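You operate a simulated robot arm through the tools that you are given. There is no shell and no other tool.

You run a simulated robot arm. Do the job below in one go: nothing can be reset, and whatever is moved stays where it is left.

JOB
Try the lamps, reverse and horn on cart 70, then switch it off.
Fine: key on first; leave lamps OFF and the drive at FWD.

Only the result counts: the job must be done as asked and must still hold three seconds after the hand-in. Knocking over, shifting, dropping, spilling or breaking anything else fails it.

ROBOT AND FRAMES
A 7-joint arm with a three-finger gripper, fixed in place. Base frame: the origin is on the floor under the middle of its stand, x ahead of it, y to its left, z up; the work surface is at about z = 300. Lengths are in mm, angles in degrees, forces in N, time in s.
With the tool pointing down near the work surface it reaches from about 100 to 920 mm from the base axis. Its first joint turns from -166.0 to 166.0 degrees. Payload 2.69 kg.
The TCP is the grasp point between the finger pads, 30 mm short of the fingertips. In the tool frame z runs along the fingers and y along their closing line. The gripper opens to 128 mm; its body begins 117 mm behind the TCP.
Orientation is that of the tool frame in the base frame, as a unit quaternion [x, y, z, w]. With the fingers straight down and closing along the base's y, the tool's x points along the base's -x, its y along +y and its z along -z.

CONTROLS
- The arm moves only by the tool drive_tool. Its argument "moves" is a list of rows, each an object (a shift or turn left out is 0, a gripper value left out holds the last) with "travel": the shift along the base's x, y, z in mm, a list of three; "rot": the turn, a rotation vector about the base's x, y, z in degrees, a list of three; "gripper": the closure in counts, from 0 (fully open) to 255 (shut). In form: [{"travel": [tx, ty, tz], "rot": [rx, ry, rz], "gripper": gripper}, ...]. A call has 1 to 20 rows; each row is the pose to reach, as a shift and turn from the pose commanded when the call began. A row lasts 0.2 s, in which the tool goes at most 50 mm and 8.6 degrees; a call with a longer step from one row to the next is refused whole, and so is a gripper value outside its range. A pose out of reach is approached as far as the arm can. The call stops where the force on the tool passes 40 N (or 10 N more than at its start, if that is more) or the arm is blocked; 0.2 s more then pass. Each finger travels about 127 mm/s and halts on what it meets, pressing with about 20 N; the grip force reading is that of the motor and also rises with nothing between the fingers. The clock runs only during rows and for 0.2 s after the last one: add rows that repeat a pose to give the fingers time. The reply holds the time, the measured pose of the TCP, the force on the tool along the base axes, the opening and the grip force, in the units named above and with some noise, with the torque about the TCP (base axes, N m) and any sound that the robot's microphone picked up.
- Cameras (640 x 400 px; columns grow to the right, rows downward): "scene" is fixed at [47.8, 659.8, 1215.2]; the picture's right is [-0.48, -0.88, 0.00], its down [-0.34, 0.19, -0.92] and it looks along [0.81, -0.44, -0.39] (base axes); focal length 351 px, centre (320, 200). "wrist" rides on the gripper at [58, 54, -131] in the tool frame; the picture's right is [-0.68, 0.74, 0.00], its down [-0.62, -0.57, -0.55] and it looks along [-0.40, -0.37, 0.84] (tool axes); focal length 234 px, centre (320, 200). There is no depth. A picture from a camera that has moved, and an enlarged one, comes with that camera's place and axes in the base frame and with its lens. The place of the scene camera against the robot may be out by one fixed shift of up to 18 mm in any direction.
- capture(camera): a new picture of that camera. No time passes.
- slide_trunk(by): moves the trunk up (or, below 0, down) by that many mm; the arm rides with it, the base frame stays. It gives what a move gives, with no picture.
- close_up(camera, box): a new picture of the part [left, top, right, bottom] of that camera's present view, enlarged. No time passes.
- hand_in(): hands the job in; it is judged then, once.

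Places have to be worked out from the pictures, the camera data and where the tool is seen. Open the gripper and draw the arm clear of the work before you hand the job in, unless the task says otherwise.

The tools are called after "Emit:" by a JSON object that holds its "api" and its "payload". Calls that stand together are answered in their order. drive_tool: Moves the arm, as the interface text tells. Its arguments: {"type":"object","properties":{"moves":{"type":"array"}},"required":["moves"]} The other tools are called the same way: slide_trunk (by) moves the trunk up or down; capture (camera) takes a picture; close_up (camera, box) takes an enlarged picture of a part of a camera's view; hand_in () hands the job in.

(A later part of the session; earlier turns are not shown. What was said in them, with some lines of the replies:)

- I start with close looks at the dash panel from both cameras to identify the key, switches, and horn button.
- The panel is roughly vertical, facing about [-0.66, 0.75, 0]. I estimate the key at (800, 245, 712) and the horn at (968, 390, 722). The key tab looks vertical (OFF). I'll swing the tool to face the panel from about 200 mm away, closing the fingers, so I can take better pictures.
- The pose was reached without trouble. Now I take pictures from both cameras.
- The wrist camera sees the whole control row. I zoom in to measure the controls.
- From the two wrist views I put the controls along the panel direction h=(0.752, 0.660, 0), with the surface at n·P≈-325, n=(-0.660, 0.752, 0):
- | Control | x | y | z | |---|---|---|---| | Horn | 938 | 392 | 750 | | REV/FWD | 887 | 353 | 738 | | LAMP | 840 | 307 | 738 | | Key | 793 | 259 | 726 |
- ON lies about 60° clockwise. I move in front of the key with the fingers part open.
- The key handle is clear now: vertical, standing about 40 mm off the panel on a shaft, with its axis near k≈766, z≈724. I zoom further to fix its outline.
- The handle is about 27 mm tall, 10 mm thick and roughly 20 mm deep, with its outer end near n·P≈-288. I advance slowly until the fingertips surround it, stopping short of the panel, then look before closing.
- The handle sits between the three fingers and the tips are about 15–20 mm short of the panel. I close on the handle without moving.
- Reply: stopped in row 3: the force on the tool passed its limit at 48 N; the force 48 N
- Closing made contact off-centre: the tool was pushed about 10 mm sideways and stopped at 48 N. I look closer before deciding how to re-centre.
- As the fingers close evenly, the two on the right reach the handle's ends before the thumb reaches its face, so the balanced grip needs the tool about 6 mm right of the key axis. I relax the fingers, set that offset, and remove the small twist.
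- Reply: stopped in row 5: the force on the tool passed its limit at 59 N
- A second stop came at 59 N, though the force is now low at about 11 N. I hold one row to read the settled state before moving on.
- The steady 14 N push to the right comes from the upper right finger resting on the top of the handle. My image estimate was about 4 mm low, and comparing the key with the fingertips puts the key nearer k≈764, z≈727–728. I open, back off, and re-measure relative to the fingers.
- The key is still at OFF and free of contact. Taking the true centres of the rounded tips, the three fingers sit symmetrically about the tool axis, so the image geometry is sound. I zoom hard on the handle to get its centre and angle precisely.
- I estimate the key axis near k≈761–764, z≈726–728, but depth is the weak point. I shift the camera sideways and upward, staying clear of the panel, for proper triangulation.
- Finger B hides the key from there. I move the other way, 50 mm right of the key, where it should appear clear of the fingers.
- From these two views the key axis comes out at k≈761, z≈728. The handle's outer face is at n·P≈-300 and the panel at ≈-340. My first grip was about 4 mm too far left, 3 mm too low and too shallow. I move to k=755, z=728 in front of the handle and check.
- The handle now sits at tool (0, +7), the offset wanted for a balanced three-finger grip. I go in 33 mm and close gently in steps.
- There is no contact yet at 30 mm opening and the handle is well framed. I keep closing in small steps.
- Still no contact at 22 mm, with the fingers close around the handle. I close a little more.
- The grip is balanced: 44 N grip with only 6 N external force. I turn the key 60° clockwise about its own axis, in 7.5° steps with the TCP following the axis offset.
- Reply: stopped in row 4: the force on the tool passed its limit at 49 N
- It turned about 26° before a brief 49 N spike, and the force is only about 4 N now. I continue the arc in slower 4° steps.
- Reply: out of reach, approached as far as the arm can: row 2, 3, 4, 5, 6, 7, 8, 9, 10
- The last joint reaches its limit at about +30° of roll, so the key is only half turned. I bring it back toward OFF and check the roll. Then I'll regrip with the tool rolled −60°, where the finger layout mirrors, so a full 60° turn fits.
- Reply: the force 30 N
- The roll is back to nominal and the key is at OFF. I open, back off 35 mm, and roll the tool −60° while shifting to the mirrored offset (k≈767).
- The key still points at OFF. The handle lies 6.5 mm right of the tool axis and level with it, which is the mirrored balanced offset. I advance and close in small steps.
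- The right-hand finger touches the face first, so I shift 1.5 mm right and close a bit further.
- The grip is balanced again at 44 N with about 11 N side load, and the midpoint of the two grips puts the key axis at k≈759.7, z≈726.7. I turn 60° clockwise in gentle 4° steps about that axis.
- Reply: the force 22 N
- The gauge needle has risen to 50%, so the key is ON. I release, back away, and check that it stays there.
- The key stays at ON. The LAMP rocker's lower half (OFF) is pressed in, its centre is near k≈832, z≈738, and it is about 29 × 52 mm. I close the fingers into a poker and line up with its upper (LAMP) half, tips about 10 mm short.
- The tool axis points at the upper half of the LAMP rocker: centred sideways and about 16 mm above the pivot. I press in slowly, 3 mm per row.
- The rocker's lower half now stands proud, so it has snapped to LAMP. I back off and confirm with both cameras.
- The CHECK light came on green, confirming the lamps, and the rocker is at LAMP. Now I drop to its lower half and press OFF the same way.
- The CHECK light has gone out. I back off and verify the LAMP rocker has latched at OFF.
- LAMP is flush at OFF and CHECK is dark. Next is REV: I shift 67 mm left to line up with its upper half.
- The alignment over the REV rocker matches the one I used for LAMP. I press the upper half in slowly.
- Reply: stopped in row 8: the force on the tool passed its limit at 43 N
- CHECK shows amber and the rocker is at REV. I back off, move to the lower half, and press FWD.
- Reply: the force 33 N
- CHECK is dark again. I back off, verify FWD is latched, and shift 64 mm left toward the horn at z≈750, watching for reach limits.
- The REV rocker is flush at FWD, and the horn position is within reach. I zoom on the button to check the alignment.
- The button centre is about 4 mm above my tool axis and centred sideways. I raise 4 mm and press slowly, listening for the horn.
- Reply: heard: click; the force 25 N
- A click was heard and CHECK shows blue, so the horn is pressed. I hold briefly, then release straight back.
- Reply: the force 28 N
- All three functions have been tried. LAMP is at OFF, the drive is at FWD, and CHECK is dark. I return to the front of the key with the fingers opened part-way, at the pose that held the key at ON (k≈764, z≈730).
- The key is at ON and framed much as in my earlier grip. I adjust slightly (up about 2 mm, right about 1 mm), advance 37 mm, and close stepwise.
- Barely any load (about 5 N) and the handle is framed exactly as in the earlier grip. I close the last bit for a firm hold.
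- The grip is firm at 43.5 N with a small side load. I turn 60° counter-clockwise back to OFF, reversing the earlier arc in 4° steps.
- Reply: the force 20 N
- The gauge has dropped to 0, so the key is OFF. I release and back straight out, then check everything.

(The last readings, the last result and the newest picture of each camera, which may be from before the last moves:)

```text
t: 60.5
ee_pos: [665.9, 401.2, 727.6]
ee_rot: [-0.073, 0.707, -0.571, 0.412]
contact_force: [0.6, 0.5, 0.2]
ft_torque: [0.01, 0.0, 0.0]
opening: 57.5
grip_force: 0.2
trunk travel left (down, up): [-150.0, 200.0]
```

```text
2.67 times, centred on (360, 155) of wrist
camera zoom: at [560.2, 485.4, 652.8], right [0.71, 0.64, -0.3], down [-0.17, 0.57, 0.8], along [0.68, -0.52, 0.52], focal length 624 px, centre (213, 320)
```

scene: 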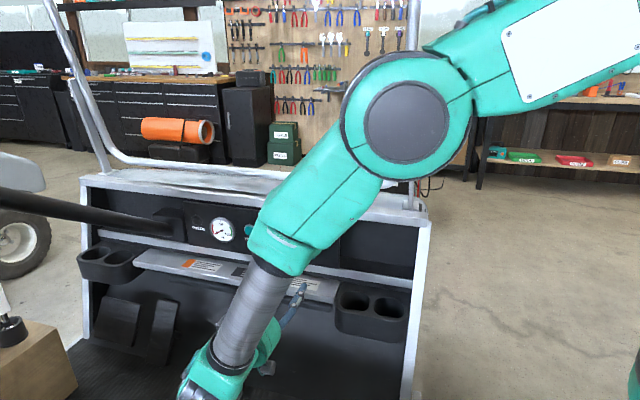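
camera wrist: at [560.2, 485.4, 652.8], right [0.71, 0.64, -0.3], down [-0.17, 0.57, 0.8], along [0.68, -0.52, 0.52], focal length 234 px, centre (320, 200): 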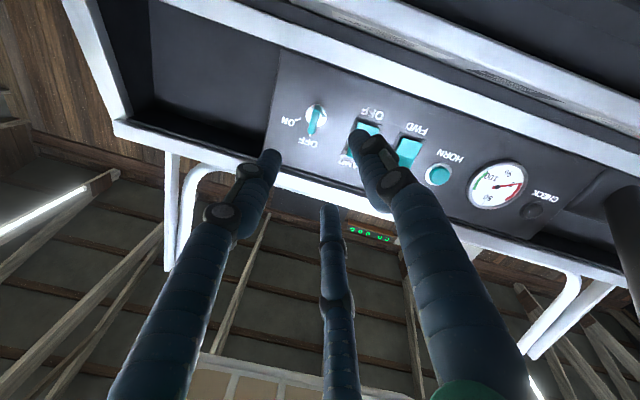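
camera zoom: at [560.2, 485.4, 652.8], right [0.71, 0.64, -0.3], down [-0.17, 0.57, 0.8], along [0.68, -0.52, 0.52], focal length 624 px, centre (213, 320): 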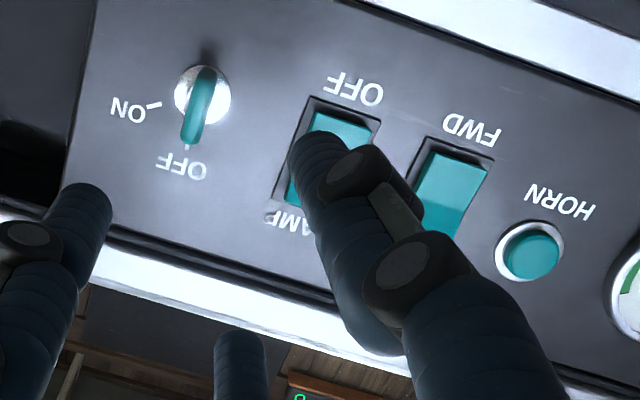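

The key points to OFF, LAMP is at OFF, the drive is at FWD, and the gauge reads 0. I open the fingers fully, lift, and return the arm to its clear starting pose.

Emit:
{"api": "drive_tool", "payload": {"moves": [{"travel": [-8, 9, 10], "rot": [4.96, -5.63, 0], "gripper": 0}, {"travel": [-10, 11, 22], "rot": [9.9, -11.25, 0]}, {"travel": [-12, 12, 35], "rot": [14.9, -16.9, 0]}, {"travel": [-14, 14, 48], "rot": [19.8, -22.5, 0]}, {"travel": [-16, 16, 60], "rot": [24.8, -28.1, 0]}, {"travel": [-18, 18, 74], "rot": [29.7, -33.75, 0]}, {"travel": [-20, 20, 88], "rot": [34.7, -39.4, 0]}, {"travel": [-20, 20, 100], "rot": [39.7, -45, 0]}]}}

Emit:
{"api": "drive_tool", "payload": {"moves": [{"travel": [-6.5, 2, 10], "rot": [2.92, 6.47, 2.92]}, {"travel": [-13, 4, 20], "rot": [5.85, 12.94, 5.85]}, {"travel": [-19.5, 6, 30], "rot": [8.77, 19.4, 8.77]}, {"travel": [-26, 8, 40], "rot": [11.7, 25.9, 11.7]}, {"travel": [-32.5, 10, 50], "rot": [14.6, 32.3, 14.6]}, {"travel": [-39, 12, 60], "rot": [17.5, 38.8, 17.5]}, {"travel": [-45.5, 14, 70], "rot": [20.5, 45.3, 20.5]}, {"travel": [-52, 16, 80], "rot": [23.4, 51.8, 23.4]}, {"travel": [-58.5, 18, 92], "rot": [26.3, 58.2, 26.3]}, {"travel": [-65, 20, 104], "rot": [29.2, 64.7, 29.2]}, {"travel": [-71.5, 22, 116], "rot": [32.2, 71.2, 32.2]}, {"travel": [-78, 24, 126], "rot": [35.1, 77.6, 35.1]}, {"travel": [-84, 26, 134], "rot": [38, 84.1, 38]}, {"travel": [-84, 26, 134], "rot": [38, 84.1, 38]}]}}

Emit:
{"api": "capture", "payload": {"camera": "scene"}}

Emit:
{"api": "close_up", "payload": {"camera": "scene", "box": [170, 180, 350, 292]}}

Emit:
{"api": "capture", "payload": {"camera": "wrist"}}

```text
t: 62.3
ee_pos: [645.8, 421.0, 825.6]
ee_rot: [0.287, 0.646, -0.287, 0.646]
contact_force: [-0.5, -0.3, -0.2]
ft_torque: [-0.02, -0.03, 0.0]
opening: 128.0
grip_force: 0.0
trunk travel left (down, up): [-150.0, 200.0]
```

```text
t: 65.3
ee_pos: [563.1, 447.9, 961.0]
ee_rot: [-0.001, 1.0, 0.005, -0.001]
contact_force: [0.6, 0.3, -0.1]
ft_torque: [0.03, 0.01, 0.0]
opening: 127.8
grip_force: 0.1
trunk travel left (down, up): [-150.0, 200.0]
```

```text
taken
```

scene: 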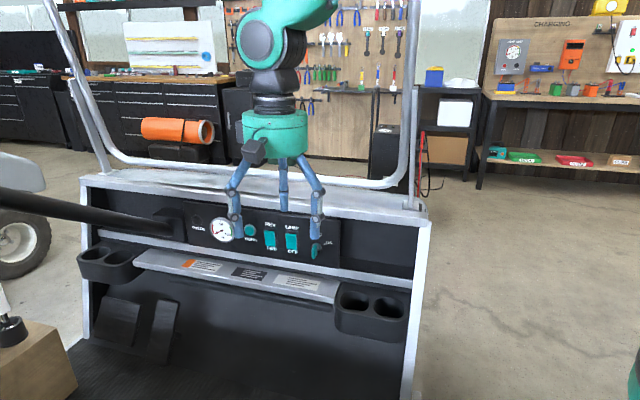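

```text
3.56 times, centred on (260, 236) of scene
camera zoom: at [47.8, 659.8, 1215.2], right [-0.48, -0.88, 0.0], down [-0.34, 0.19, -0.92], along [0.81, -0.44, -0.39], focal length 1249 px, centre (533, 72)
```

zoom: 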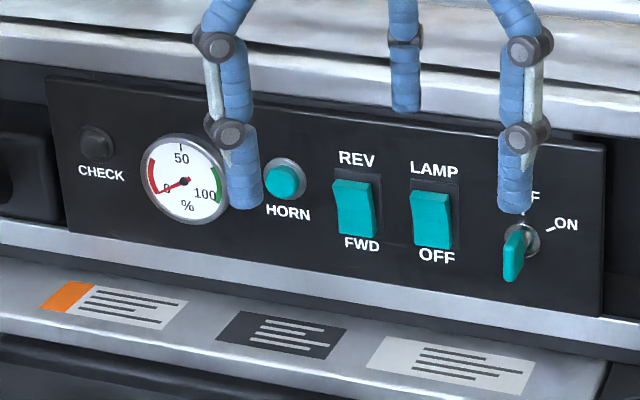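

```text
taken
camera wrist: at [503.6, 500.7, 1092.7], right [0.68, 0.74, 0.01], down [0.62, -0.57, 0.54], along [0.4, -0.36, -0.84], focal length 234 px, centre (320, 200)
```

wrist: 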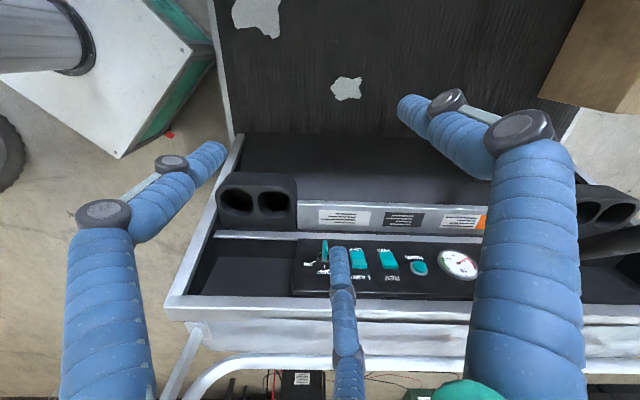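

Everything is back as it should be: key at OFF, gauge at 0, LAMP at OFF, drive at FWD, CHECK dark. The cart has not moved, and the arm is clear with the gripper open. I hand in.

Emit:
{"api": "hand_in", "payload": {}}

```text
The job is handed in.
```

I turned cart 70's key on, tried the lamps, reverse and horn, then switched the cart off and handed the job in.

- **Key on:** the gauge rose from 0 to 50%.
- **Lamps:** CHECK lit green with the rocker at LAMP and went dark again at OFF.
- **Reverse:** CHECK lit amber at REV and went dark again at FWD.
- **Horn:** CHECK lit blue and there was a click when I pressed the button. The microphone picked up no horn tone.
- **Key off:** the gauge dropped back to 0.

The lamps are at OFF, the drive is at FWD and the cart has not moved. The arm is back at its starting pose with the gripper open.

The first grips on the key were off-centre. The force limit stopped the arm twice on those grips (48 and 59 N), and a third time at 49 N during the first turn. That turn also ran out of wrist travel halfway, so I took the key back to OFF and regripped. I saw no damage, and the key turned normally afterwards.
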